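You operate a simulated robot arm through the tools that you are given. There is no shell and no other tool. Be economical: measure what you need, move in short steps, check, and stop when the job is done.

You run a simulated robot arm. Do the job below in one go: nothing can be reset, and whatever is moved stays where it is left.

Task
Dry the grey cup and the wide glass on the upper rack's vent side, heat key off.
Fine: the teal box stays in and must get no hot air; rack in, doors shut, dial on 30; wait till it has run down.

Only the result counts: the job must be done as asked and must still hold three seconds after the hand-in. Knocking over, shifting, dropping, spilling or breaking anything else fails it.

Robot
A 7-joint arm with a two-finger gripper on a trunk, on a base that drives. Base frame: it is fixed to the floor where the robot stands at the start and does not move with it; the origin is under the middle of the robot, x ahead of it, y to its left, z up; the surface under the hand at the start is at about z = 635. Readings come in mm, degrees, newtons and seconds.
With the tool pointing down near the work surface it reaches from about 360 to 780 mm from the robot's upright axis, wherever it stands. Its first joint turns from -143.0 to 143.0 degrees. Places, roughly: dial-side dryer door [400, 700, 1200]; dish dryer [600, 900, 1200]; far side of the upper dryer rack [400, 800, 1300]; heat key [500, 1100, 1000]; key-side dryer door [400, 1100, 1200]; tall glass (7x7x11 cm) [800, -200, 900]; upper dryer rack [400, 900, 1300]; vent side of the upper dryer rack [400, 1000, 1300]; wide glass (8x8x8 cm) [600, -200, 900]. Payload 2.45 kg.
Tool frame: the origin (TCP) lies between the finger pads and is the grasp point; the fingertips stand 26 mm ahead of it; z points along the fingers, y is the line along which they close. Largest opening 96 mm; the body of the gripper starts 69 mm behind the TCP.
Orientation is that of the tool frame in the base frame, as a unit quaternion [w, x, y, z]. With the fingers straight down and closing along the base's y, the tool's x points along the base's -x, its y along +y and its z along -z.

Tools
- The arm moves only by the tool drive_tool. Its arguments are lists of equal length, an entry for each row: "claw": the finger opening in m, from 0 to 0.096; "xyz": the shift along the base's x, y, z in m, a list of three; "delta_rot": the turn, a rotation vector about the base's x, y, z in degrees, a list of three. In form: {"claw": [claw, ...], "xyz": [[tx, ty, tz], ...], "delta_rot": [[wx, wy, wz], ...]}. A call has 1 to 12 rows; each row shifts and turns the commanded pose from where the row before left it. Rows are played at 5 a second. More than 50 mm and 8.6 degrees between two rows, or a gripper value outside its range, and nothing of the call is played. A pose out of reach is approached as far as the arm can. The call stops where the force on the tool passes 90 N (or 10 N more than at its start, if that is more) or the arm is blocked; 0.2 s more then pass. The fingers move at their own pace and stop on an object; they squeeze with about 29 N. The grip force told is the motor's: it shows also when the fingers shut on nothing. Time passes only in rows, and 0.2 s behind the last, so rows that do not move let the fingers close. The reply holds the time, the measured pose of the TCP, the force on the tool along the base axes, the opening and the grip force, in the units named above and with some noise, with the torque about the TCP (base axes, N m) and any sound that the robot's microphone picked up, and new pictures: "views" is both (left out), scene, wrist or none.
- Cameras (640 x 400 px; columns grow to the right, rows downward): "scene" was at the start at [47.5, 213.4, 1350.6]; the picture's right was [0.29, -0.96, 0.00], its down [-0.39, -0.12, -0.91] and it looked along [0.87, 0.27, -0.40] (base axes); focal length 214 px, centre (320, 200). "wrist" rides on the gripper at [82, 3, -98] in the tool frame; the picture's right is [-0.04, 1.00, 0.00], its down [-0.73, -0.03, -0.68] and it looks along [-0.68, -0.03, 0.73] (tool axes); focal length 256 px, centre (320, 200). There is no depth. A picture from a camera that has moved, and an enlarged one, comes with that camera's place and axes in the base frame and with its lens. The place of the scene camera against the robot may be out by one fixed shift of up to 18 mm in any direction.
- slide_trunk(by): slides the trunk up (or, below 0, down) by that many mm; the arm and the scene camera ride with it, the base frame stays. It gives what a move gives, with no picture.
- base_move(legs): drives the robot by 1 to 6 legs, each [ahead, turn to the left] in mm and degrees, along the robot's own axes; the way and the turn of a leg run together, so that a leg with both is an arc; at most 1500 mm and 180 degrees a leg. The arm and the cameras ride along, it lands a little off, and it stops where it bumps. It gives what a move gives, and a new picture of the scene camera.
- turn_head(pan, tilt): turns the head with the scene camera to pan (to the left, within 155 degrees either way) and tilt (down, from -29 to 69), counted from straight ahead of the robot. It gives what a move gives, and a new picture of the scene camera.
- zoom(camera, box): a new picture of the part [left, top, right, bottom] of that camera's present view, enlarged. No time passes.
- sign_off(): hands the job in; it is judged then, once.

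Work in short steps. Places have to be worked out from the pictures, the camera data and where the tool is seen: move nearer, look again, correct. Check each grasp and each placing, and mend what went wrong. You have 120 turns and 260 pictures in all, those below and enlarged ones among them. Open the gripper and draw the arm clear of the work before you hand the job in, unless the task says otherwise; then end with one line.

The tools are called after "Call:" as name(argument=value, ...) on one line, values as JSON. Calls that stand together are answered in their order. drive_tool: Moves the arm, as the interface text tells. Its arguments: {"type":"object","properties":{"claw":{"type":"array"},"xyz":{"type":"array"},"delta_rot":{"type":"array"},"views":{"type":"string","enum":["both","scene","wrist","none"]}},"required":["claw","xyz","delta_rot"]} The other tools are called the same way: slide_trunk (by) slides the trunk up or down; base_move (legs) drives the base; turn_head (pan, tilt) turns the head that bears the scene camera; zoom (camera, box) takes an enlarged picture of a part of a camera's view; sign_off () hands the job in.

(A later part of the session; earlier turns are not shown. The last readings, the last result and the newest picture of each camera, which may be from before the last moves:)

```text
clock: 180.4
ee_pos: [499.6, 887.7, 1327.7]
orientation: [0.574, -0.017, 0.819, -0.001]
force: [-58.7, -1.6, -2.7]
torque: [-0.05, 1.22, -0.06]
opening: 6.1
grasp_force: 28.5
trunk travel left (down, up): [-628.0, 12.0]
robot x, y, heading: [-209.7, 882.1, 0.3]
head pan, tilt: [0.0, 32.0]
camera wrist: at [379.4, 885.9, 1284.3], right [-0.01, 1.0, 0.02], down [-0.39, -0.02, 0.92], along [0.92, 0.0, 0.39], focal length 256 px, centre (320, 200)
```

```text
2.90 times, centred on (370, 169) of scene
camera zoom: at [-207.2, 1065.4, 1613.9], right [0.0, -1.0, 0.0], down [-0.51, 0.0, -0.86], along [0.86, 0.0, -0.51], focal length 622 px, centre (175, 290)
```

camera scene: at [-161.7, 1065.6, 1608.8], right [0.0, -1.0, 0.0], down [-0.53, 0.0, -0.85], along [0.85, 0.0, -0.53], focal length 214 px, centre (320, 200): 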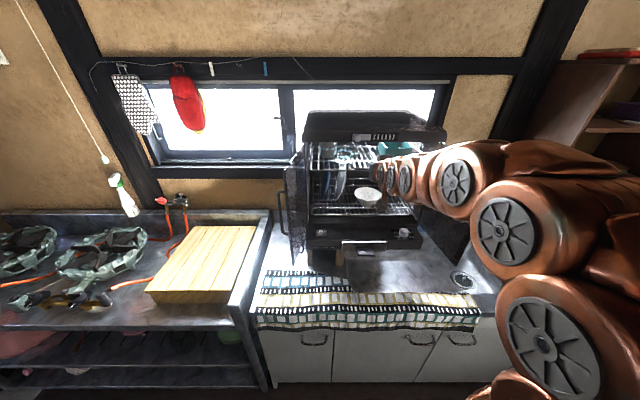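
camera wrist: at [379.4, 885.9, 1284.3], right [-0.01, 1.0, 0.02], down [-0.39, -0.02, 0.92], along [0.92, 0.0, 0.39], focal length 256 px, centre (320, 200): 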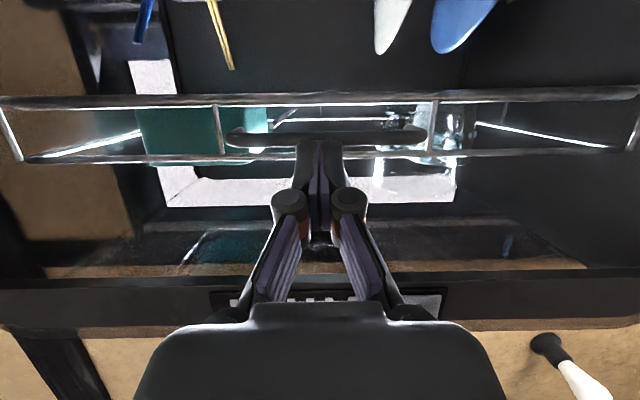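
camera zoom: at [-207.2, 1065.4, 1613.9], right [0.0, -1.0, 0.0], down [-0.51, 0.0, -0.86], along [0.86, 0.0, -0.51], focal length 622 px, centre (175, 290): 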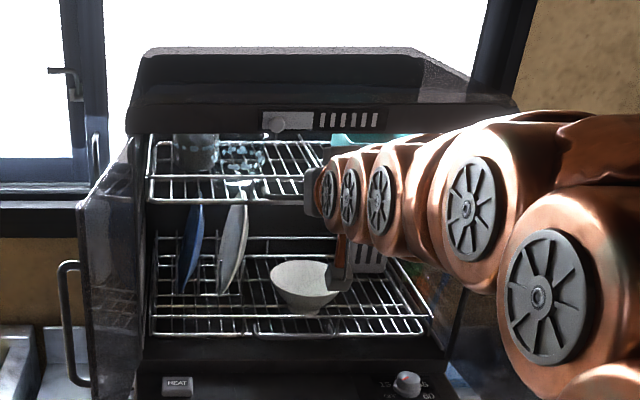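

The rack has stopped firmly (58 N). I back off at once and look.

Call:
drive_tool(claw=[0.0, 0.0, 0.0, 0.0], xyz=[[-0.02, 0, 0], [-0.03, 0, 0], [-0.04, 0, 0], [-0.04, 0, 0]], delta_rot=[[0, 0, 0], [0, 0, 0], [0, 0, 0], [0, 0, 0]], views="both")

Call:
zoom(camera="wrist", box=[120, 60, 520, 310])

```text
clock: 181.4
ee_pos: [387.7, 886.7, 1314.3]
orientation: [0.568, -0.017, 0.823, -0.002]
force: [0.5, -0.4, -0.7]
torque: [-0.01, -0.02, -0.02]
opening: 0.0
grasp_force: 28.3
trunk travel left (down, up): [-628.0, 12.0]
robot x, y, heading: [-210.4, 879.9, 0.0]
head pan, tilt: [0.0, 32.0]
camera scene: at [-160.7, 1065.6, 1608.6], right [0.0, -1.0, 0.0], down [-0.53, 0.0, -0.85], along [0.85, 0.0, -0.53], focal length 214 px, centre (320, 200)
camera wrist: at [266.8, 884.7, 1273.4], right [-0.01, 1.0, 0.02], down [-0.37, -0.02, 0.93], along [0.93, 0.01, 0.37], focal length 256 px, centre (320, 200)
```

scene: 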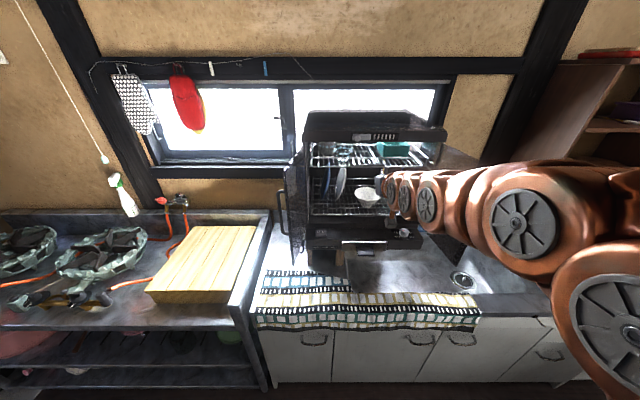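
wrist: 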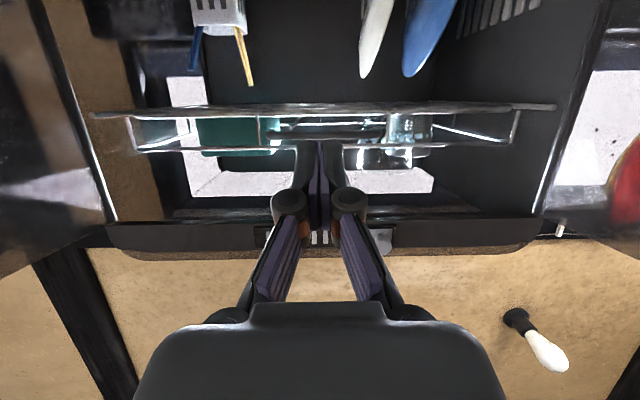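

```text
1.60 times, centred on (320, 185) of wrist
camera zoom: at [266.8, 884.7, 1273.4], right [-0.01, 1.0, 0.02], down [-0.37, -0.02, 0.93], along [0.93, 0.01, 0.37], focal length 410 px, centre (320, 224)
```

zoom: 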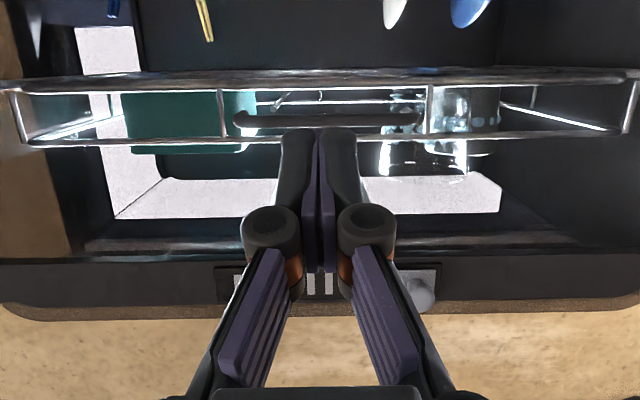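

Now a zoom of the scene to verify items and how far the rack is in.

Call:
zoom(camera="scene", box=[280, 100, 450, 206])

Call:
drive_tool(claw=[0.0, 0.0, 0.0, 0.0, 0.0, 0.0], xyz=[[-0.04, 0, -0.0], [-0.04, 0, -0.02], [-0.02, 0, -0.03], [0, 0, -0.03], [0, 0, -0.03], [0, 0, -0.03]], delta_rot=[[0, 0, 0], [0, 0, 0], [0, 0, 0], [0, 0, 0], [0, 0, 0], [0, 0, 0]], views="wrist")

```text
3.76 times, centred on (365, 153) of scene
camera zoom: at [-160.7, 1065.6, 1608.6], right [0.0, -1.0, 0.0], down [-0.53, 0.0, -0.85], along [0.85, 0.0, -0.53], focal length 807 px, centre (151, 377)
```

zoom: 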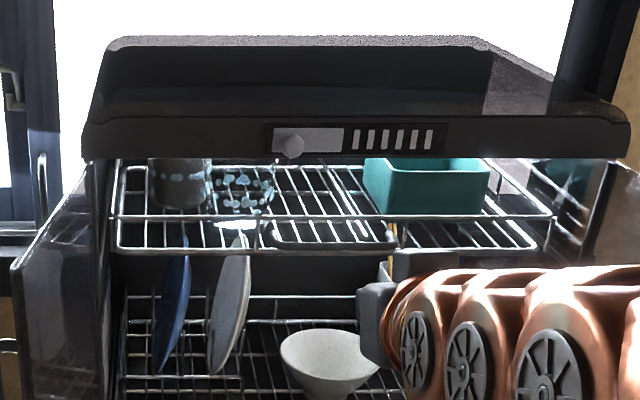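

```text
clock: 182.8
ee_pos: [346.4, 887.8, 1241.7]
orientation: [0.568, -0.017, 0.823, -0.001]
force: [-1.0, 0.6, 1.0]
torque: [0.0, 0.03, 0.02]
opening: 0.1
grasp_force: 28.4
out of reach, approached as far as the arm can: row 3, 4, 5, 6
trunk travel left (down, up): [-628.0, 12.0]
robot x, y, heading: [-209.6, 880.5, 0.1]
head pan, tilt: [0.0, 32.0]
camera wrist: at [226.1, 886.1, 1200.7], right [-0.01, 1.0, 0.02], down [-0.37, -0.02, 0.93], along [0.93, 0.01, 0.37], focal length 256 px, centre (320, 200)
```

wrist: 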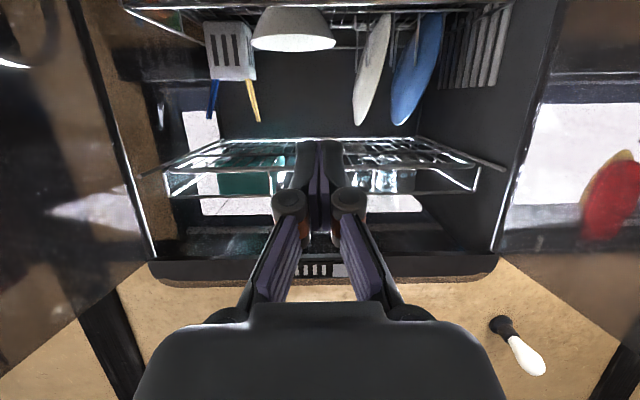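

Rack and items are in. Hinges are at about (530, 1140) and (530, 662); door free edges at x ≈ 318. For the key-side door I'll take the tool out and around to its outer (left) side.

Call:
slide_trunk(by=-120)

Call:
drive_tool(claw=[0.0, 0.0, 0.0, 0.0, 0.0, 0.0, 0.0, 0.0, 0.0, 0.0, 0.0, 0.0], xyz=[[-0.04, 0, 0.025], [-0.04, 0, 0.025], [-0.04, 0, 0.025], [-0.02, 0.03, 0], [0, 0.046, 0], [0, 0.046, 0], [0, 0.046, 0], [0, 0.046, 0], [0, 0.046, 0], [0, 0.046, 0], [0, 0.046, 0], [0, 0.03, 0]], delta_rot=[[0, 0, 0], [0, 0, 0], [0, 0, 0], [0, 0, 0], [0, 0, 0], [0, 0, 0], [0, 0, 0], [0, 0, 0], [0, 0, 0], [0, 0, 0], [0, 0, 0], [0, 0, 0]], views="both")

```text
clock: 184.3
ee_pos: [347.1, 887.9, 1121.9]
orientation: [0.567, -0.017, 0.824, -0.001]
force: [-0.2, 0.1, 0.5]
torque: [0.01, -0.01, 0.02]
opening: 0.0
grasp_force: 28.5
trunk travel left (down, up): [-508.0, 132.0]
robot x, y, heading: [-207.9, 877.3, -0.1]
head pan, tilt: [0.0, 32.0]
```

```text
clock: 186.4
ee_pos: [186.6, 1022.7, 1133.6]
orientation: [0.432, 0.138, 0.889, 0.06]
force: [-0.4, 0.5, 0.3]
torque: [0.01, -0.01, 0.01]
opening: 0.0
grasp_force: 28.5
out of reach, approached as far as the arm can: row 1, 2, 4
trunk travel left (down, up): [-508.0, 132.0]
robot x, y, heading: [-207.8, 878.7, 0.1]
head pan, tilt: [0.0, 32.0]
stopped in row 10: the arm was blocked; the commanded pose is now the measured one
camera scene: at [-161.7, 1065.8, 1488.7], right [0.0, -1.0, 0.0], down [-0.53, 0.0, -0.85], along [0.85, 0.0, -0.53], focal length 214 px, centre (320, 200)
camera wrist: at [62.5, 1049.7, 1134.1], right [0.22, 0.94, 0.26], down [-0.11, -0.24, 0.97], along [0.97, -0.24, 0.05], focal length 256 px, centre (320, 200)
```

scene: 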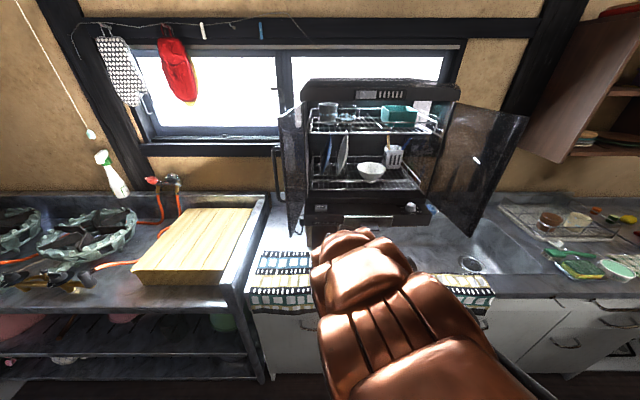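
wrist: 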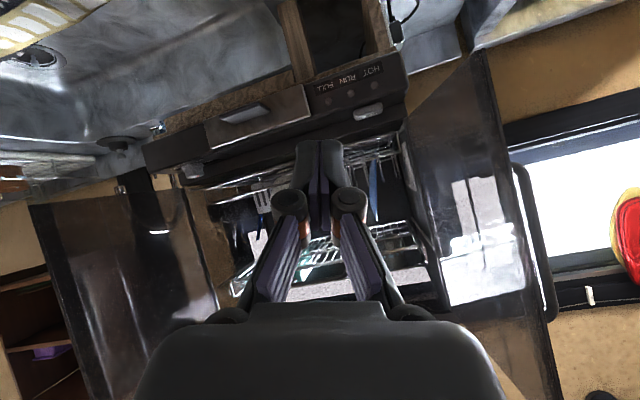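

The arm got cramped near the robot. I'll move the base back and left so the key-side door is ahead, then restore the tool orientation.

Call:
base_move(legs=[[-250, 0], [0, 90], [330, 0], [0, -90]])

Call:
drive_tool(claw=[0.0, 0.0, 0.0, 0.0, 0.0, 0.0], xyz=[[0.04, -0.01, 0.01], [0.04, -0.01, 0.01], [0.04, -0.01, 0.01], [0.04, -0.01, 0.01], [0.04, 0, 0.01], [0.03, 0, 0.01]], delta_rot=[[-3.7, -4.3, 2.3], [-3.7, -4.3, 2.3], [-3.7, -4.3, 2.3], [-3.7, -4.3, 2.3], [0, 0, 0], [0, 0, 0]], views="both")

```text
clock: 197.7
ee_pos: [-57.2, 1350.4, 1137.6]
orientation: [0.434, 0.145, 0.887, 0.061]
force: [0.9, -0.3, 0.3]
torque: [0.02, 0.0, -0.04]
opening: 0.2
grasp_force: 28.7
trunk travel left (down, up): [-508.0, 132.0]
robot x, y, heading: [-457.5, 1211.2, -1.2]
head pan, tilt: [0.0, 32.0]
camera scene: at [-404.6, 1395.1, 1488.8], right [-0.02, -1.0, 0.0], down [-0.53, 0.01, -0.85], along [0.85, -0.02, -0.53], focal length 214 px, centre (320, 200)
```

scene: 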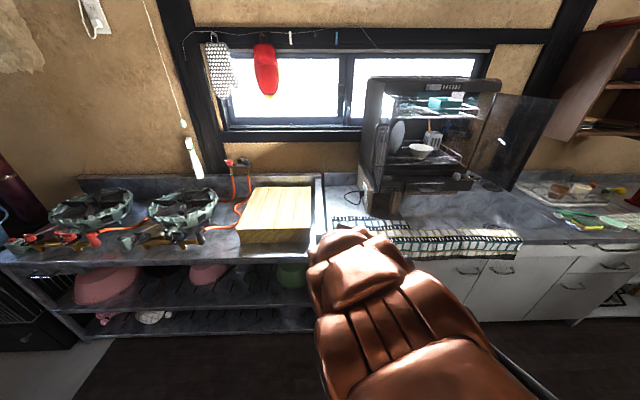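

```text
clock: 199.1
ee_pos: [173.5, 1310.9, 1197.4]
orientation: [0.572, 0.006, 0.82, 0.003]
force: [-0.6, 0.7, 0.5]
torque: [-0.01, 0.04, 0.02]
opening: 0.2
grasp_force: 28.7
trunk travel left (down, up): [-508.0, 132.0]
robot x, y, heading: [-456.0, 1210.5, -1.7]
head pan, tilt: [0.0, 32.0]
camera scene: at [-404.8, 1395.1, 1488.8], right [-0.02, -1.0, 0.0], down [-0.53, 0.01, -0.85], along [0.85, -0.02, -0.53], focal length 214 px, centre (320, 200)
camera wrist: at [53.8, 1314.0, 1155.5], right [0.02, 1.0, 0.05], down [-0.38, -0.04, 0.92], along [0.92, -0.04, 0.38], focal length 256 px, centre (320, 200)
```

scene: 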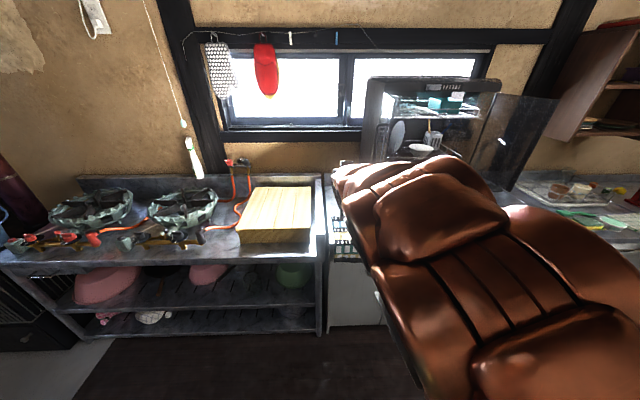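
wrist: 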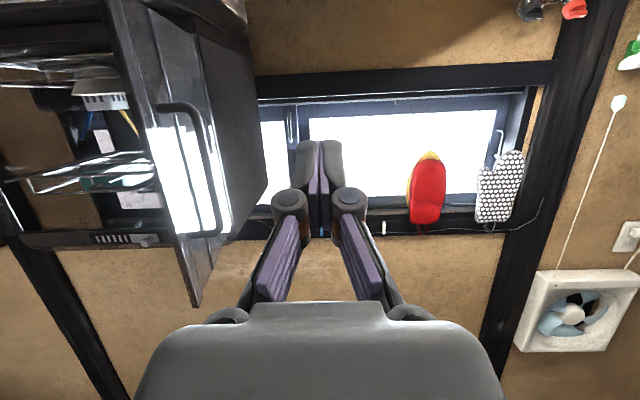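

The key-side door with its handle is at the left of the wrist view. I drive ahead 150 mm so the tool is beside the door's outer face.

Call:
base_move(legs=[[150, 0]])

Call:
drive_tool(claw=[0.0, 0.0], xyz=[[0.0, -0.03, 0.02], [0, 0, 0]], delta_rot=[[0, 0, 0], [0, 0, 0]], views="wrist")

```text
clock: 200.5
ee_pos: [326.3, 1307.6, 1197.3]
orientation: [0.571, 0.005, 0.821, 0.002]
force: [0.0, 0.5, 0.5]
torque: [0.0, 0.01, 0.01]
opening: 0.1
grasp_force: 28.3
trunk travel left (down, up): [-508.0, 132.0]
robot x, y, heading: [-305.8, 1204.6, -1.4]
head pan, tilt: [0.0, 32.0]
camera scene: at [-252.9, 1391.6, 1488.8], right [-0.02, -1.0, 0.0], down [-0.53, 0.01, -0.85], along [0.85, -0.02, -0.53], focal length 214 px, centre (320, 200)
```

scene: 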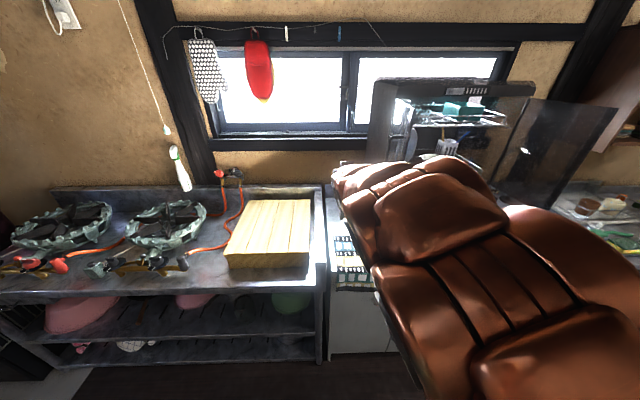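

```text
clock: 201.1
ee_pos: [327.1, 1276.4, 1215.3]
orientation: [0.571, 0.005, 0.821, 0.002]
force: [-0.1, -0.3, 0.3]
torque: [0.0, -0.03, 0.03]
opening: 0.0
grasp_force: 28.5
trunk travel left (down, up): [-508.0, 132.0]
robot x, y, heading: [-309.0, 1210.0, -1.4]
head pan, tilt: [0.0, 32.0]
camera wrist: at [206.1, 1279.7, 1173.0], right [0.02, 1.0, 0.05], down [-0.38, -0.04, 0.92], along [0.92, -0.04, 0.38], focal length 256 px, centre (320, 200)
```

wrist: 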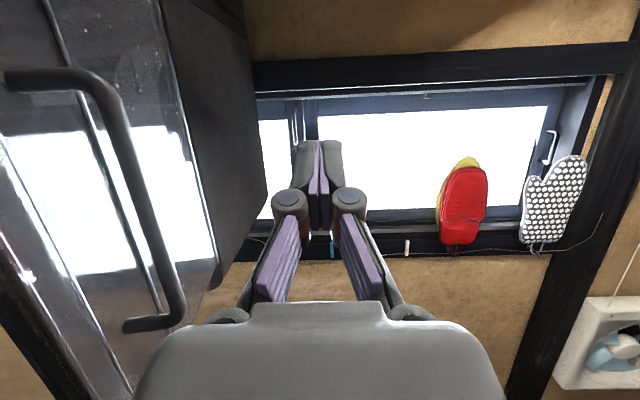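

Sweeping the tool to the right (-y) against the door's outer side.

Call:
drive_tool(claw=[0.0, 0.0, 0.0, 0.0, 0.0, 0.0, 0.0, 0.0, 0.0, 0.0], xyz=[[0.01, -0.02, 0.0], [0.01, -0.02, 0], [0, -0.02, 0], [0, -0.02, 0], [0, -0.02, 0], [0, -0.02, 0], [0, -0.02, 0], [0, -0.02, 0], [0, -0.02, 0], [0, -0.02, 0]], delta_rot=[[0, 0, 0], [0, 0, 0], [0, 0, 0], [0, 0, 0], [0, 0, 0], [0, 0, 0], [0, 0, 0], [0, 0, 0], [0, 0, 0], [0, 0, 0]], views="both")

```text
clock: 203.3
ee_pos: [345.7, 1077.9, 1216.8]
orientation: [0.571, 0.006, 0.821, 0.001]
force: [0.6, -0.8, 0.4]
torque: [-0.03, -0.02, -0.03]
opening: 0.0
grasp_force: 28.3
trunk travel left (down, up): [-508.0, 132.0]
robot x, y, heading: [-308.1, 1203.8, -1.5]
head pan, tilt: [0.0, 32.0]
camera scene: at [-252.8, 1391.6, 1488.7], right [-0.02, -1.0, 0.0], down [-0.53, 0.01, -0.85], along [0.85, -0.02, -0.53], focal length 214 px, centre (320, 200)
camera wrist: at [224.8, 1080.1, 1174.3], right [0.02, 1.0, 0.05], down [-0.38, -0.04, 0.92], along [0.92, -0.04, 0.38], focal length 256 px, centre (320, 200)
```

scene: 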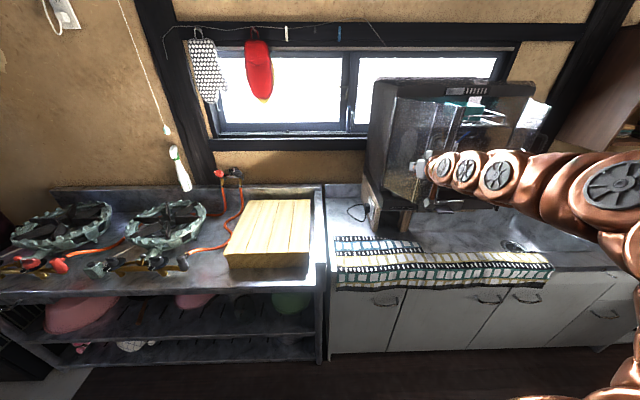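
wrist: 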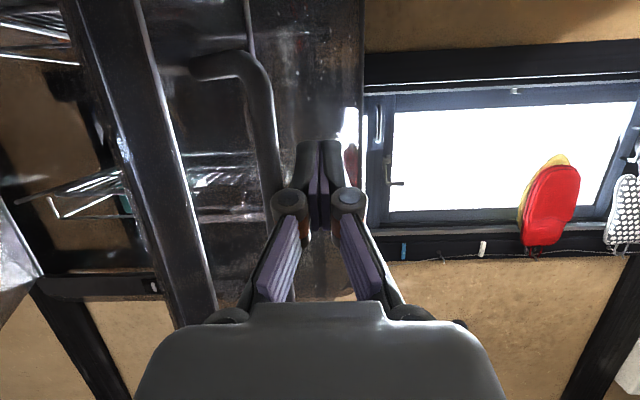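

The door follows. Continue along the closing arc.

Call:
drive_tool(claw=[0.0, 0.0, 0.0, 0.0, 0.0, 0.0], xyz=[[0.0063, -0.0136, 0], [0.0063, -0.0136, 0], [0.0086, -0.0123, 0], [0.0086, -0.0123, 0], [0.0106, -0.0106, 0], [0.0106, -0.0106, 0]], delta_rot=[[0, 0, 0], [0, 0, 0], [0, 0, 0], [0, 0, 0], [0, 0, 0], [0, 0, 0]], views="wrist")

```text
clock: 204.7
ee_pos: [396.7, 1005.5, 1217.3]
orientation: [0.571, 0.006, 0.821, 0.002]
force: [-0.6, 0.3, 0.0]
torque: [0.0, 0.02, 0.01]
opening: 0.0
grasp_force: 28.2
trunk travel left (down, up): [-508.0, 132.0]
robot x, y, heading: [-308.1, 1207.7, -1.0]
head pan, tilt: [0.0, 32.0]
camera wrist: at [275.5, 1007.8, 1175.1], right [0.02, 1.0, 0.05], down [-0.38, -0.04, 0.92], along [0.92, -0.04, 0.38], focal length 256 px, centre (320, 200)
```

wrist: 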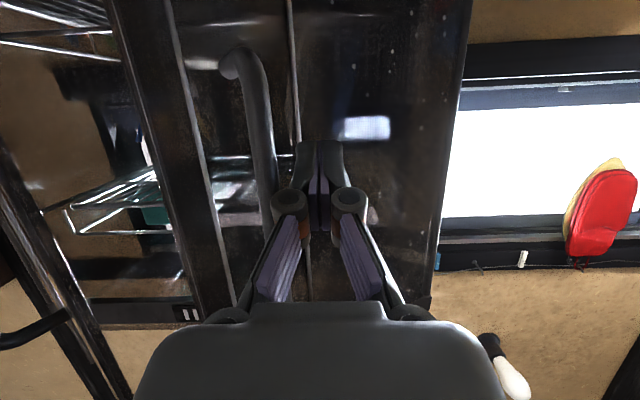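

Continue the arc toward closed.

Call:
drive_tool(claw=[0.0, 0.0, 0.0, 0.0, 0.0, 0.0], xyz=[[0.0123, -0.0086, 0], [0.0123, -0.0086, 0], [0.0136, -0.0063, 0], [0.0136, -0.0063, 0], [0.0145, -0.004, 0], [0.0145, -0.004, 0]], delta_rot=[[0, 0, 0], [0, 0, 0], [0, 0, 0], [0, 0, 0], [0, 0, 0], [0, 0, 0]], views="both")

```text
clock: 206.1
ee_pos: [477.8, 966.7, 1216.8]
orientation: [0.571, 0.005, 0.821, 0.002]
force: [-0.1, 0.5, 0.1]
torque: [-0.02, 0.01, 0.01]
opening: 0.0
grasp_force: 28.7
trunk travel left (down, up): [-508.0, 132.0]
robot x, y, heading: [-303.2, 1210.3, -1.5]
head pan, tilt: [0.0, 32.0]
camera scene: at [-252.9, 1391.3, 1488.8], right [-0.02, -1.0, 0.0], down [-0.53, 0.01, -0.85], along [0.85, -0.02, -0.53], focal length 214 px, centre (320, 200)
camera wrist: at [356.6, 969.8, 1175.1], right [0.02, 1.0, 0.05], down [-0.38, -0.04, 0.92], along [0.92, -0.04, 0.38], focal length 256 px, centre (320, 200)
```

scene: 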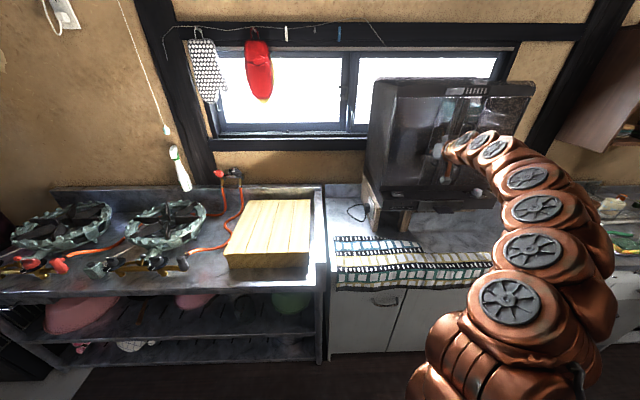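
wrist: 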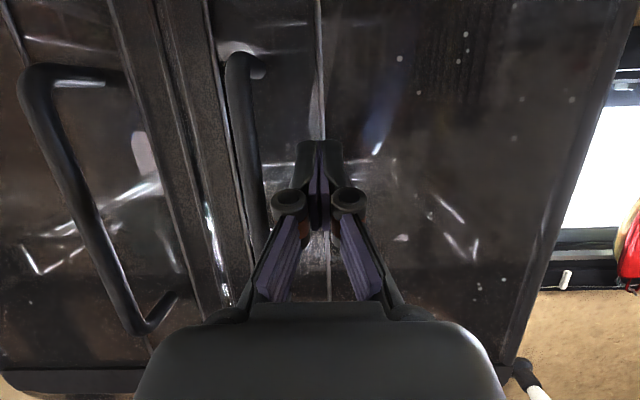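

Both doors appear to have closed together (they seem linked). I push the last bit.

Call:
drive_tool(claw=[0.0, 0.0, 0.0, 0.0, 0.0], xyz=[[0.006, -0.001, 0], [0.006, 0, 0], [0.005, 0, 0], [0.005, 0, 0], [0.004, 0, 0]], delta_rot=[[0, 0, 0], [0, 0, 0], [0, 0, 0], [0, 0, 0], [0, 0, 0]], views="wrist")

```text
clock: 206.8
ee_pos: [479.8, 966.2, 1219.1]
orientation: [0.567, 0.005, 0.824, 0.004]
force: [-64.7, 10.8, 0.7]
torque: [-0.14, -0.17, 0.38]
opening: 6.1
grasp_force: 28.4
trunk travel left (down, up): [-508.0, 132.0]
robot x, y, heading: [-307.5, 1208.3, -1.5]
head pan, tilt: [0.0, 32.0]
stopped in row 3: the force on the tool passed its limit at 100 N (the readings are from after the stop); the commanded pose is now the measured one
camera wrist: at [358.3, 968.6, 1176.9], right [0.02, 1.0, 0.05], down [-0.37, -0.04, 0.93], along [0.93, -0.03, 0.37], focal length 256 px, centre (320, 200)
```

wrist: 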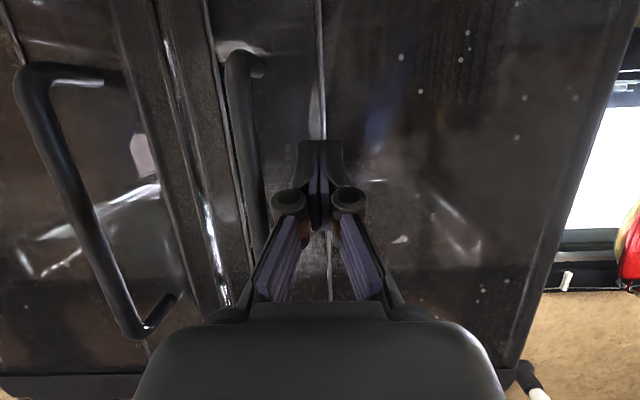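

Firm resistance. I back off to inspect both doors.

Call:
drive_tool(claw=[0.0, 0.0, 0.0, 0.0, 0.0, 0.0, 0.0], xyz=[[-0.03, 0, 0], [-0.04, 0, 0], [-0.04, 0, 0], [-0.04, 0, 0], [-0.04, 0, 0], [-0.04, -0.02, 0], [-0.01, -0.045, 0]], delta_rot=[[0, 0, 0], [0, 0, 0], [0, 0, 0], [0, 0, 0], [0, 0, 0], [0, 0, 0], [0, 0, 0]], views="both")

Call:
zoom(camera="scene", box=[340, 60, 560, 230])

```text
clock: 208.4
ee_pos: [247.4, 899.7, 1209.4]
orientation: [0.564, 0.004, 0.826, 0.005]
force: [0.4, 1.2, 1.0]
torque: [-0.05, 0.02, -0.01]
opening: 0.1
grasp_force: 28.8
trunk travel left (down, up): [-508.0, 132.0]
robot x, y, heading: [-304.5, 1204.4, -1.3]
head pan, tilt: [0.0, 32.0]
camera scene: at [-253.5, 1391.7, 1488.7], right [-0.02, -1.0, 0.0], down [-0.53, 0.01, -0.85], along [0.85, -0.02, -0.53], focal length 214 px, centre (320, 200)
camera wrist: at [125.6, 902.7, 1168.5], right [0.02, 1.0, 0.05], down [-0.37, -0.04, 0.93], along [0.93, -0.03, 0.37], focal length 256 px, centre (320, 200)
```

scene: 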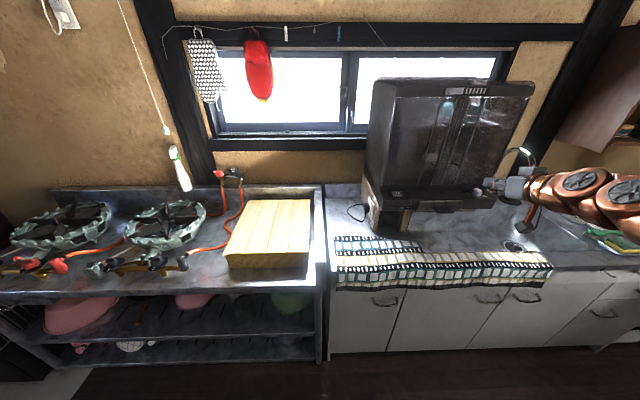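
wrist: 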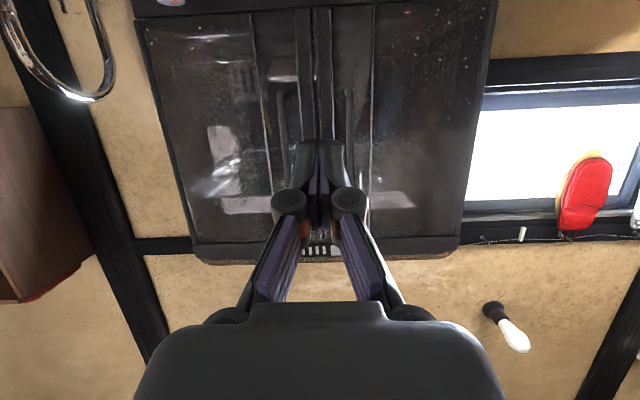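

```text
2.35 times, centred on (450, 145) of scene
camera zoom: at [-253.5, 1391.7, 1488.7], right [-0.02, -1.0, 0.0], down [-0.53, 0.01, -0.85], along [0.85, -0.02, -0.53], focal length 505 px, centre (14, 329)
```

zoom: 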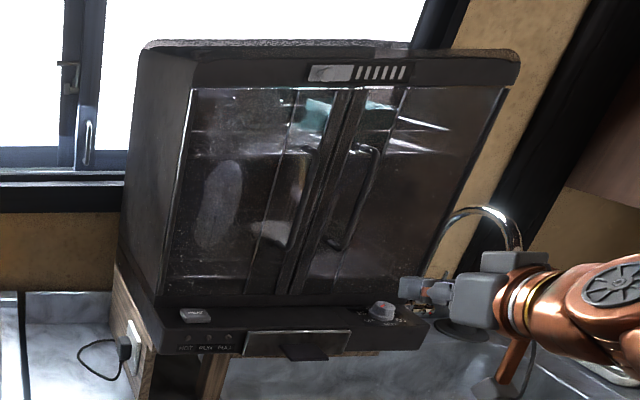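

Both doors are shut (they're linked) and no lamp is lit. Next the dial: reposition the base in front of it.

Call:
base_move(legs=[[-100, 0], [0, -89], [460, 0], [0, 90]])

Call:
drive_tool(claw=[0.06, 0.06, 0.06, 0.06, 0.06, 0.06, 0.06], xyz=[[0, 0.04, 0.02], [0, 0.045, 0.01], [0, 0.045, 0.01], [0, 0.045, 0.01], [0, 0.045, 0.01], [0, 0.045, 0], [0, 0.03, 0]], delta_rot=[[0, 8, 0], [0, 8, 0], [0, 8, 0], [0, 8, 0], [0, 8, 0], [0, 8, 0], [0, 0, 0]], views="both")

```text
clock: 219.5
ee_pos: [164.5, 462.0, 1208.9]
orientation: [0.565, -0.011, 0.825, 0.015]
force: [0.0, -0.3, 0.2]
torque: [0.02, 0.02, 0.0]
opening: 0.0
grasp_force: 29.4
trunk travel left (down, up): [-508.0, 132.0]
robot x, y, heading: [-399.9, 746.2, 0.8]
head pan, tilt: [0.0, 32.0]
camera scene: at [-355.1, 933.8, 1488.8], right [0.02, -1.0, 0.0], down [-0.53, -0.01, -0.85], along [0.85, 0.01, -0.53], focal length 214 px, centre (320, 200)
```

scene: 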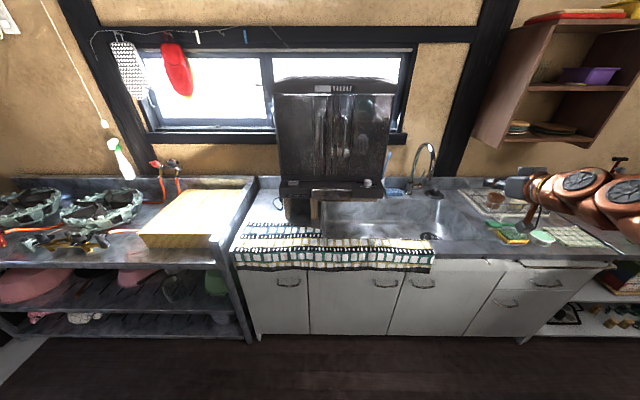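

```text
clock: 221.1
ee_pos: [163.0, 760.7, 1268.7]
orientation: [0.18, -0.005, 0.984, 0.019]
force: [-0.5, -0.9, -0.1]
torque: [0.01, 0.01, 0.0]
opening: 60.1
grasp_force: 0.1
trunk travel left (down, up): [-508.0, 132.0]
robot x, y, heading: [-402.5, 744.9, 0.9]
head pan, tilt: [0.0, 32.0]
camera scene: at [-354.9, 933.8, 1488.8], right [0.02, -1.0, 0.0], down [-0.53, -0.01, -0.85], along [0.85, 0.01, -0.53], focal length 214 px, centre (320, 200)
camera wrist: at [51.7, 757.3, 1333.0], right [0.02, 1.0, 0.05], down [0.45, -0.05, 0.89], along [0.89, 0.0, -0.45], focal length 256 px, centre (320, 200)
```

scene: 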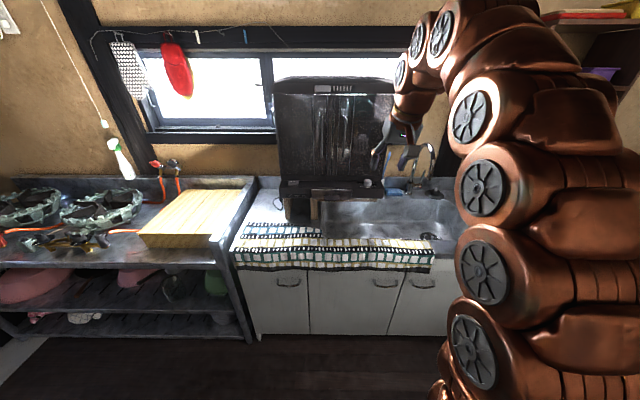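
wrist: 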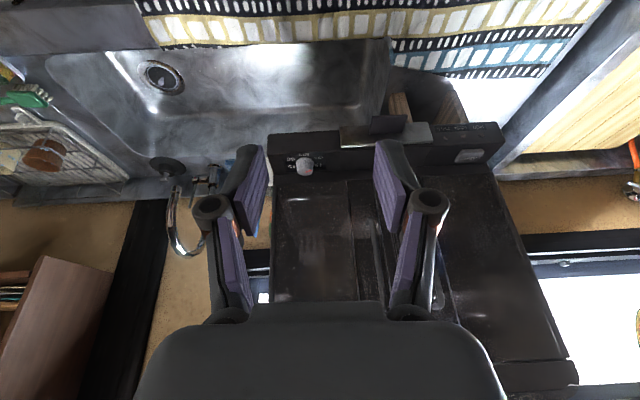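

Zoom on the dial and drive 120 mm nearer.

Call:
zoom(camera="wrist", box=[270, 130, 350, 180])

Call:
base_move(legs=[[140, 0]])

Call:
slide_trunk(by=-100)

Call:
drive_tool(claw=[0.06], xyz=[[0, 0, 0]], delta_rot=[[0, 0, -2]], views="wrist")

Call:
zoom(camera="wrist", box=[220, 80, 380, 180])

```text
8.00 times, centred on (310, 155) of wrist
camera zoom: at [51.7, 757.3, 1333.0], right [0.02, 1.0, 0.05], down [0.45, -0.05, 0.89], along [0.89, 0.0, -0.45], focal length 2048 px, centre (400, 560)
```

zoom: 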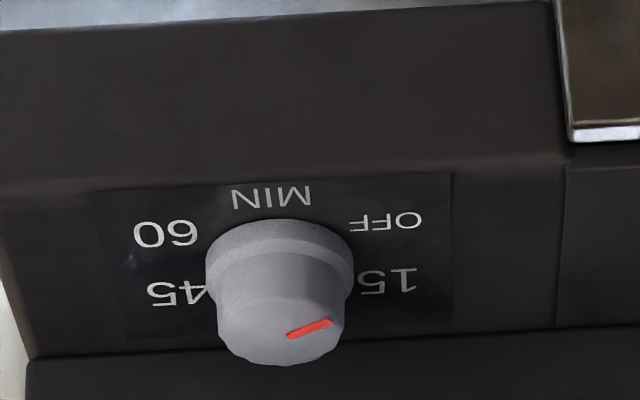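

```text
clock: 222.4
ee_pos: [303.3, 761.6, 1270.8]
orientation: [0.182, -0.005, 0.983, 0.019]
force: [0.0, 0.0, 0.2]
torque: [-0.01, -0.03, 0.03]
opening: 60.0
grasp_force: 0.0
trunk travel left (down, up): [-508.0, 132.0]
robot x, y, heading: [-264.6, 750.5, 0.8]
head pan, tilt: [0.0, 32.0]
camera scene: at [-214.6, 936.1, 1488.8], right [0.02, -1.0, 0.0], down [-0.53, -0.01, -0.85], along [0.85, 0.01, -0.53], focal length 214 px, centre (320, 200)
```

scene: 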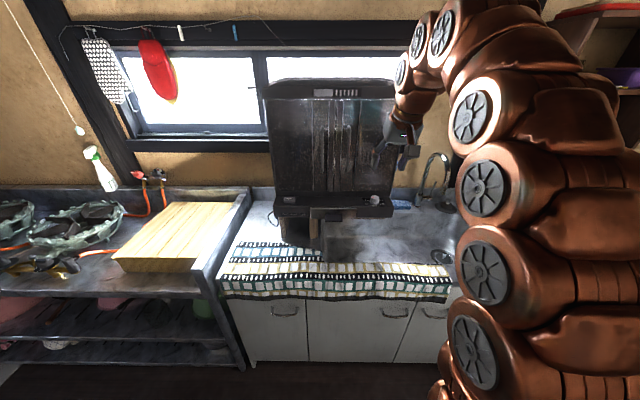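

```text
clock: 223.7
ee_pos: [302.2, 759.7, 1169.3]
orientation: [0.181, -0.005, 0.983, 0.019]
force: [-0.8, 0.3, -0.1]
torque: [0.02, 0.04, 0.01]
opening: 60.0
grasp_force: 0.2
trunk travel left (down, up): [-408.0, 232.0]
robot x, y, heading: [-265.0, 749.0, 1.0]
head pan, tilt: [0.0, 32.0]
```

```text
clock: 224.1
ee_pos: [303.6, 760.8, 1170.2]
orientation: [0.18, 0.013, 0.983, 0.016]
force: [0.0, 0.1, -1.2]
torque: [-0.02, -0.02, 0.01]
opening: 59.9
grasp_force: 0.1
trunk travel left (down, up): [-408.0, 232.0]
robot x, y, heading: [-262.3, 747.7, 1.1]
head pan, tilt: [0.0, 32.0]
camera wrist: at [191.9, 762.9, 1233.4], right [0.06, 1.0, 0.05], down [0.44, -0.07, 0.89], along [0.9, -0.03, -0.45], focal length 256 px, centre (320, 200)
```

wrist: 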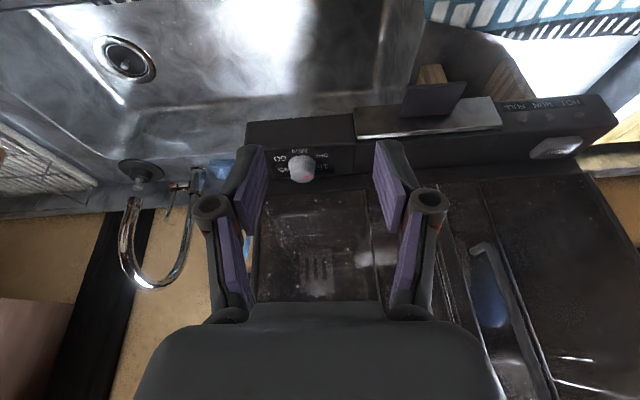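

```text
4.00 times, centred on (300, 130) of wrist
camera zoom: at [191.9, 762.9, 1233.4], right [0.06, 1.0, 0.05], down [0.44, -0.07, 0.89], along [0.9, -0.03, -0.45], focal length 1024 px, centre (400, 480)
```

zoom: 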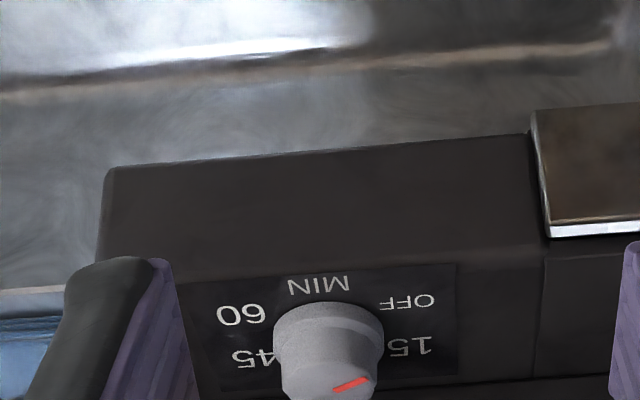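

The pointer is on OFF (front-left); 30 must be at the back, i.e. a 120° clockwise turn about a vertical axis. I drive closer, raise the trunk a bit, and make the tool vertical.

Call:
base_move(legs=[[110, -1]])

Call:
slide_trunk(by=90)

Call:
drive_tool(claw=[0.06, 0.06, 0.06, 0.06], xyz=[[0, -0.008, -0.03], [0, -0.008, -0.03], [0, -0.005, -0.03], [0, 0, -0.03]], delta_rot=[[0, 7, 0], [0, 7, 0], [0, 6.7, 0], [0, 0, 0]], views="wrist")

Call:
zoom(camera="wrist", box=[220, 100, 420, 225])

```text
clock: 225.3
ee_pos: [415.4, 752.2, 1170.4]
orientation: [0.182, 0.02, 0.983, 0.015]
force: [-0.9, -0.5, -0.6]
torque: [-0.03, -0.01, 0.01]
opening: 59.9
grasp_force: 0.1
trunk travel left (down, up): [-408.0, 232.0]
robot x, y, heading: [-146.9, 751.6, 0.2]
head pan, tilt: [0.0, 32.0]
camera scene: at [-99.6, 936.3, 1388.8], right [0.0, -1.0, 0.0], down [-0.53, 0.0, -0.85], along [0.85, 0.0, -0.53], focal length 214 px, centre (320, 200)
```

scene: 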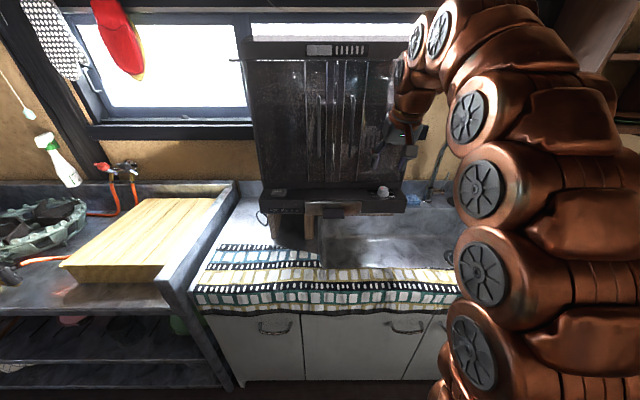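

```text
clock: 226.6
ee_pos: [415.5, 752.7, 1259.9]
orientation: [0.182, 0.02, 0.983, 0.014]
force: [-0.1, 0.2, -0.4]
torque: [-0.01, -0.04, -0.01]
opening: 60.0
grasp_force: 0.1
trunk travel left (down, up): [-498.0, 142.0]
robot x, y, heading: [-150.0, 748.8, 0.1]
head pan, tilt: [0.0, 32.0]
```

```text
clock: 227.6
ee_pos: [414.9, 730.9, 1134.5]
orientation: [0.002, 0.023, 1.0, 0.01]
force: [0.4, 0.5, 0.7]
torque: [0.01, 0.01, 0.0]
opening: 60.0
grasp_force: 0.1
out of reach, approached as far as the arm can: row 3
trunk travel left (down, up): [-498.0, 142.0]
robot x, y, heading: [-147.0, 750.1, -0.0]
head pan, tilt: [0.0, 32.0]
camera wrist: at [332.8, 734.8, 1232.5], right [0.09, 1.0, 0.02], down [0.73, -0.08, 0.68], along [0.68, -0.04, -0.73], focal length 256 px, centre (320, 200)
```

wrist: 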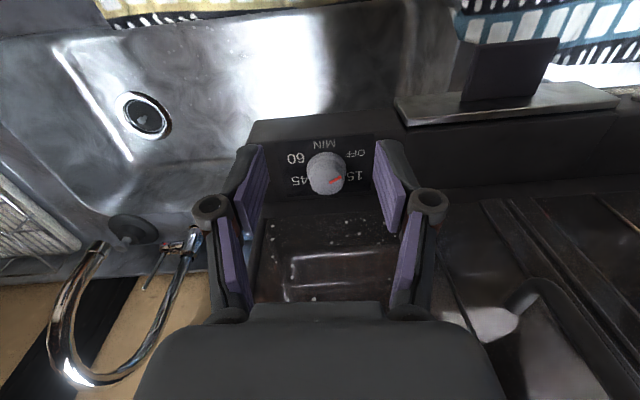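

```text
3.20 times, centred on (320, 162) of wrist
camera zoom: at [332.8, 734.8, 1232.5], right [0.09, 1.0, 0.02], down [0.73, -0.08, 0.68], along [0.68, -0.04, -0.73], focal length 819 px, centre (320, 320)
```

zoom: 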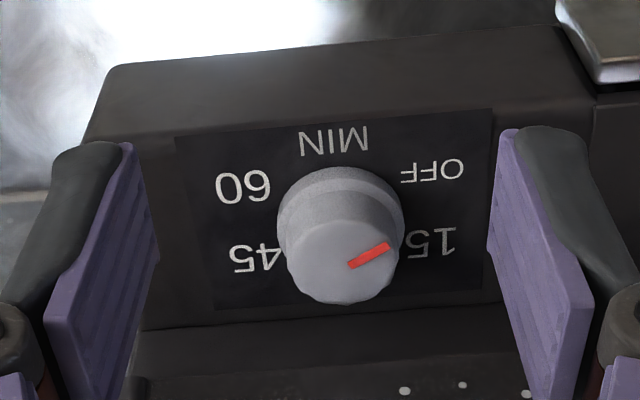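

Triangulation puts the knob top at about (481, 732, 1049); the door face is at x ≈ 504, so I'll lean the tool back 25° and turn the knob in two 60° strokes. First go above the knob at yaw +30°.

Call:
drive_tool(claw=[0.06, 0.06, 0.06, 0.06, 0.06, 0.06, 0.06, 0.06], xyz=[[0.0, 0, 0], [0.01, 0, 0], [0.015, 0, 0], [0.015, 0, 0], [0.015, 0, -0.005], [0.01, 0.001, -0.01], [0, 0, -0.01], [0, 0, -0.005]], delta_rot=[[0, -8.3, 0], [0, -8.3, 0], [0, -8.3, 0], [0, 0, 8.2], [0, 0, 8.2], [0, 0, 8.1], [0, 0, 8.1], [0, 0, 0]], views="both")

Call:
zoom(camera="wrist", box=[220, 100, 420, 225])

```text
clock: 229.4
ee_pos: [481.7, 734.8, 1104.3]
orientation: [0.205, -0.256, 0.942, 0.076]
force: [-2.1, 0.7, 1.6]
torque: [-0.03, -0.04, -0.04]
opening: 65.4
grasp_force: 0.0
trunk travel left (down, up): [-498.0, 142.0]
robot x, y, heading: [-144.8, 753.5, 0.0]
head pan, tilt: [0.0, 32.0]
camera scene: at [-99.8, 936.4, 1478.7], right [0.0, -1.0, 0.0], down [-0.53, 0.0, -0.85], along [0.85, 0.0, -0.53], focal length 214 px, centre (320, 200)
camera wrist: at [381.5, 675.6, 1158.5], right [-0.48, 0.87, 0.05], down [0.35, 0.14, 0.92], along [0.8, 0.47, -0.38], focal length 256 px, centre (320, 200)
```

scene: 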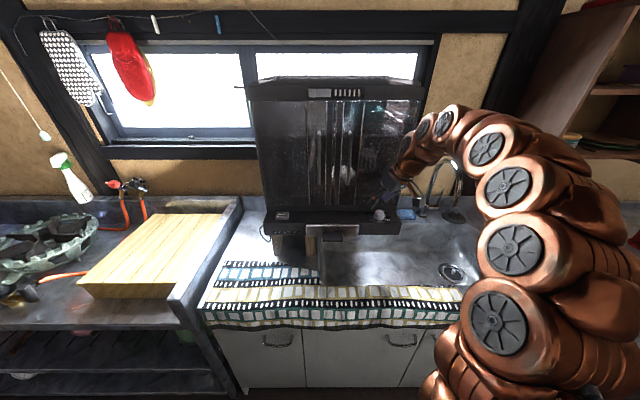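
wrist: 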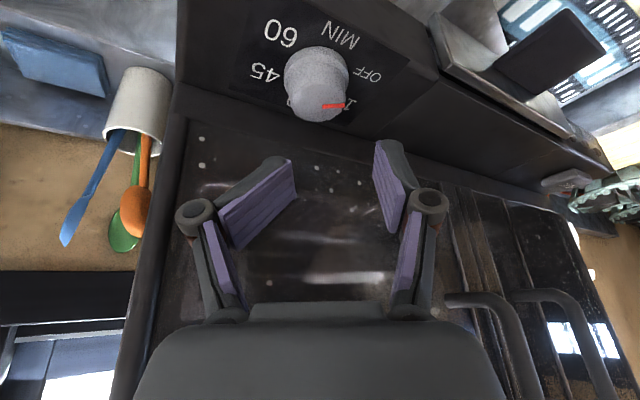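

```text
3.20 times, centred on (320, 162) of wrist
camera zoom: at [381.5, 675.6, 1158.5], right [-0.48, 0.87, 0.05], down [0.35, 0.14, 0.92], along [0.8, 0.47, -0.38], focal length 819 px, centre (320, 320)
```

zoom: 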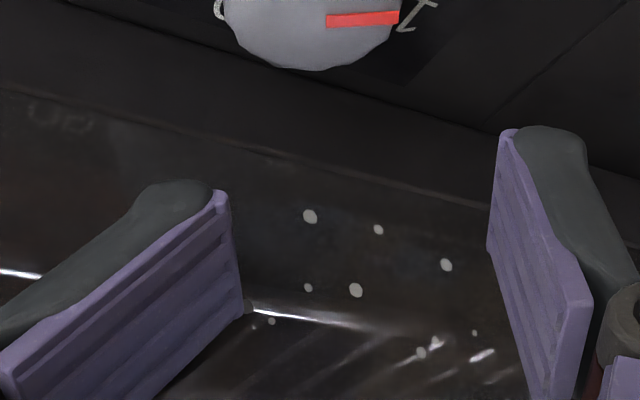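

The left finger brushes the door at +30° yaw. I'll use smaller strokes (±20°), less lean, a smaller opening, and re-centre (knob ≈ (475, 733), top ≈ 1057).

Call:
drive_tool(claw=[0.046, 0.046, 0.046, 0.046], xyz=[[-0.012, -0.002, 0.012], [0, 0, 0], [0, -0.001, -0.012], [0, 0, 0]], delta_rot=[[0, 0, -5], [0, 0, -5], [-1.7, 4.7, 0], [-1.7, 4.7, 0]], views="wrist")

Call:
zoom(camera="wrist", box=[220, 80, 420, 205])

```text
clock: 230.4
ee_pos: [469.9, 729.8, 1104.7]
orientation: [0.126, -0.172, 0.976, 0.042]
force: [0.1, 0.1, 0.6]
torque: [0.03, 0.0, -0.01]
opening: 46.0
grasp_force: 0.2
trunk travel left (down, up): [-498.0, 142.0]
robot x, y, heading: [-151.1, 750.7, 0.2]
head pan, tilt: [0.0, 32.0]
camera wrist: at [370.8, 692.4, 1178.3], right [-0.31, 0.95, 0.05], down [0.52, 0.13, 0.85], along [0.8, 0.29, -0.53], focal length 256 px, centre (320, 200)
```

wrist: 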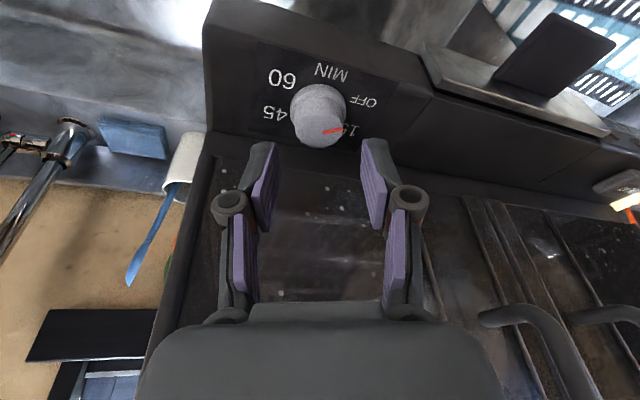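

```text
3.20 times, centred on (320, 142) of wrist
camera zoom: at [370.8, 692.4, 1178.3], right [-0.31, 0.95, 0.05], down [0.52, 0.13, 0.85], along [0.8, 0.29, -0.53], focal length 819 px, centre (320, 384)
```

zoom: 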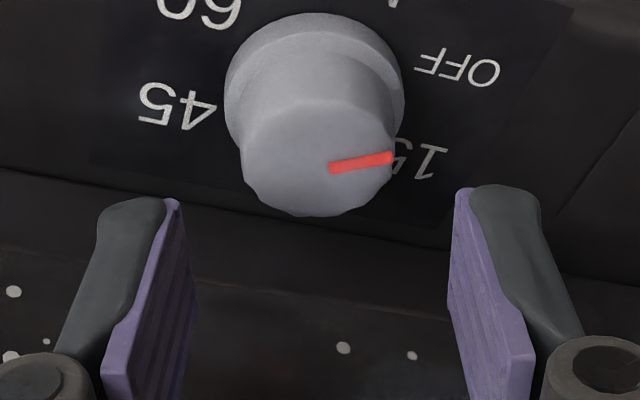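

Knob top is consistently at (476, 733, 1056), lined up with the gripper. Descending around it.

Call:
drive_tool(claw=[0.046, 0.046, 0.046, 0.046], xyz=[[0.001, 0.001, -0.015], [0.001, 0.001, -0.015], [0, 0, -0.012], [0, 0, 0]], delta_rot=[[0, 0, 0], [0, 0, 0], [0, 0, 0], [0, 0, 0]], views="wrist")

Call:
zoom(camera="wrist", box=[220, 80, 420, 205])

```text
clock: 231.4
ee_pos: [469.9, 732.1, 1063.7]
orientation: [0.126, -0.174, 0.976, 0.043]
force: [0.6, 1.2, 3.7]
torque: [-0.05, -0.03, 0.01]
opening: 45.7
grasp_force: 0.2
trunk travel left (down, up): [-498.0, 142.0]
robot x, y, heading: [-148.4, 748.2, -0.0]
head pan, tilt: [0.0, 32.0]
camera wrist: at [372.2, 694.7, 1136.9], right [-0.31, 0.95, 0.05], down [0.52, 0.13, 0.85], along [0.8, 0.29, -0.53], focal length 256 px, centre (320, 200)
```

wrist: 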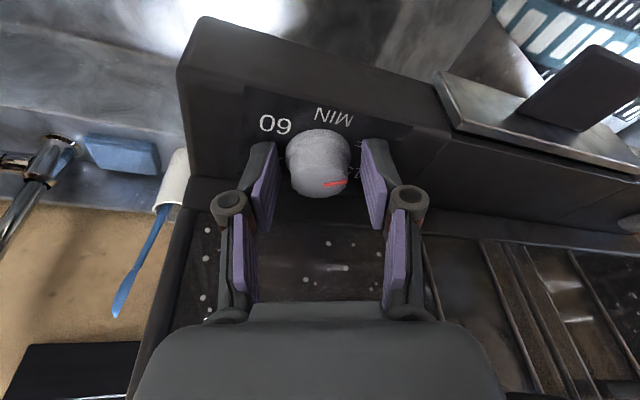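

```text
3.20 times, centred on (320, 142) of wrist
camera zoom: at [372.2, 694.7, 1136.9], right [-0.31, 0.95, 0.05], down [0.52, 0.13, 0.85], along [0.8, 0.29, -0.53], focal length 819 px, centre (320, 384)
```

zoom: 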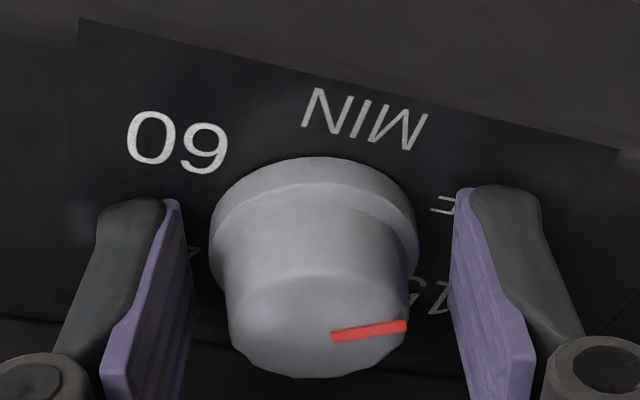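

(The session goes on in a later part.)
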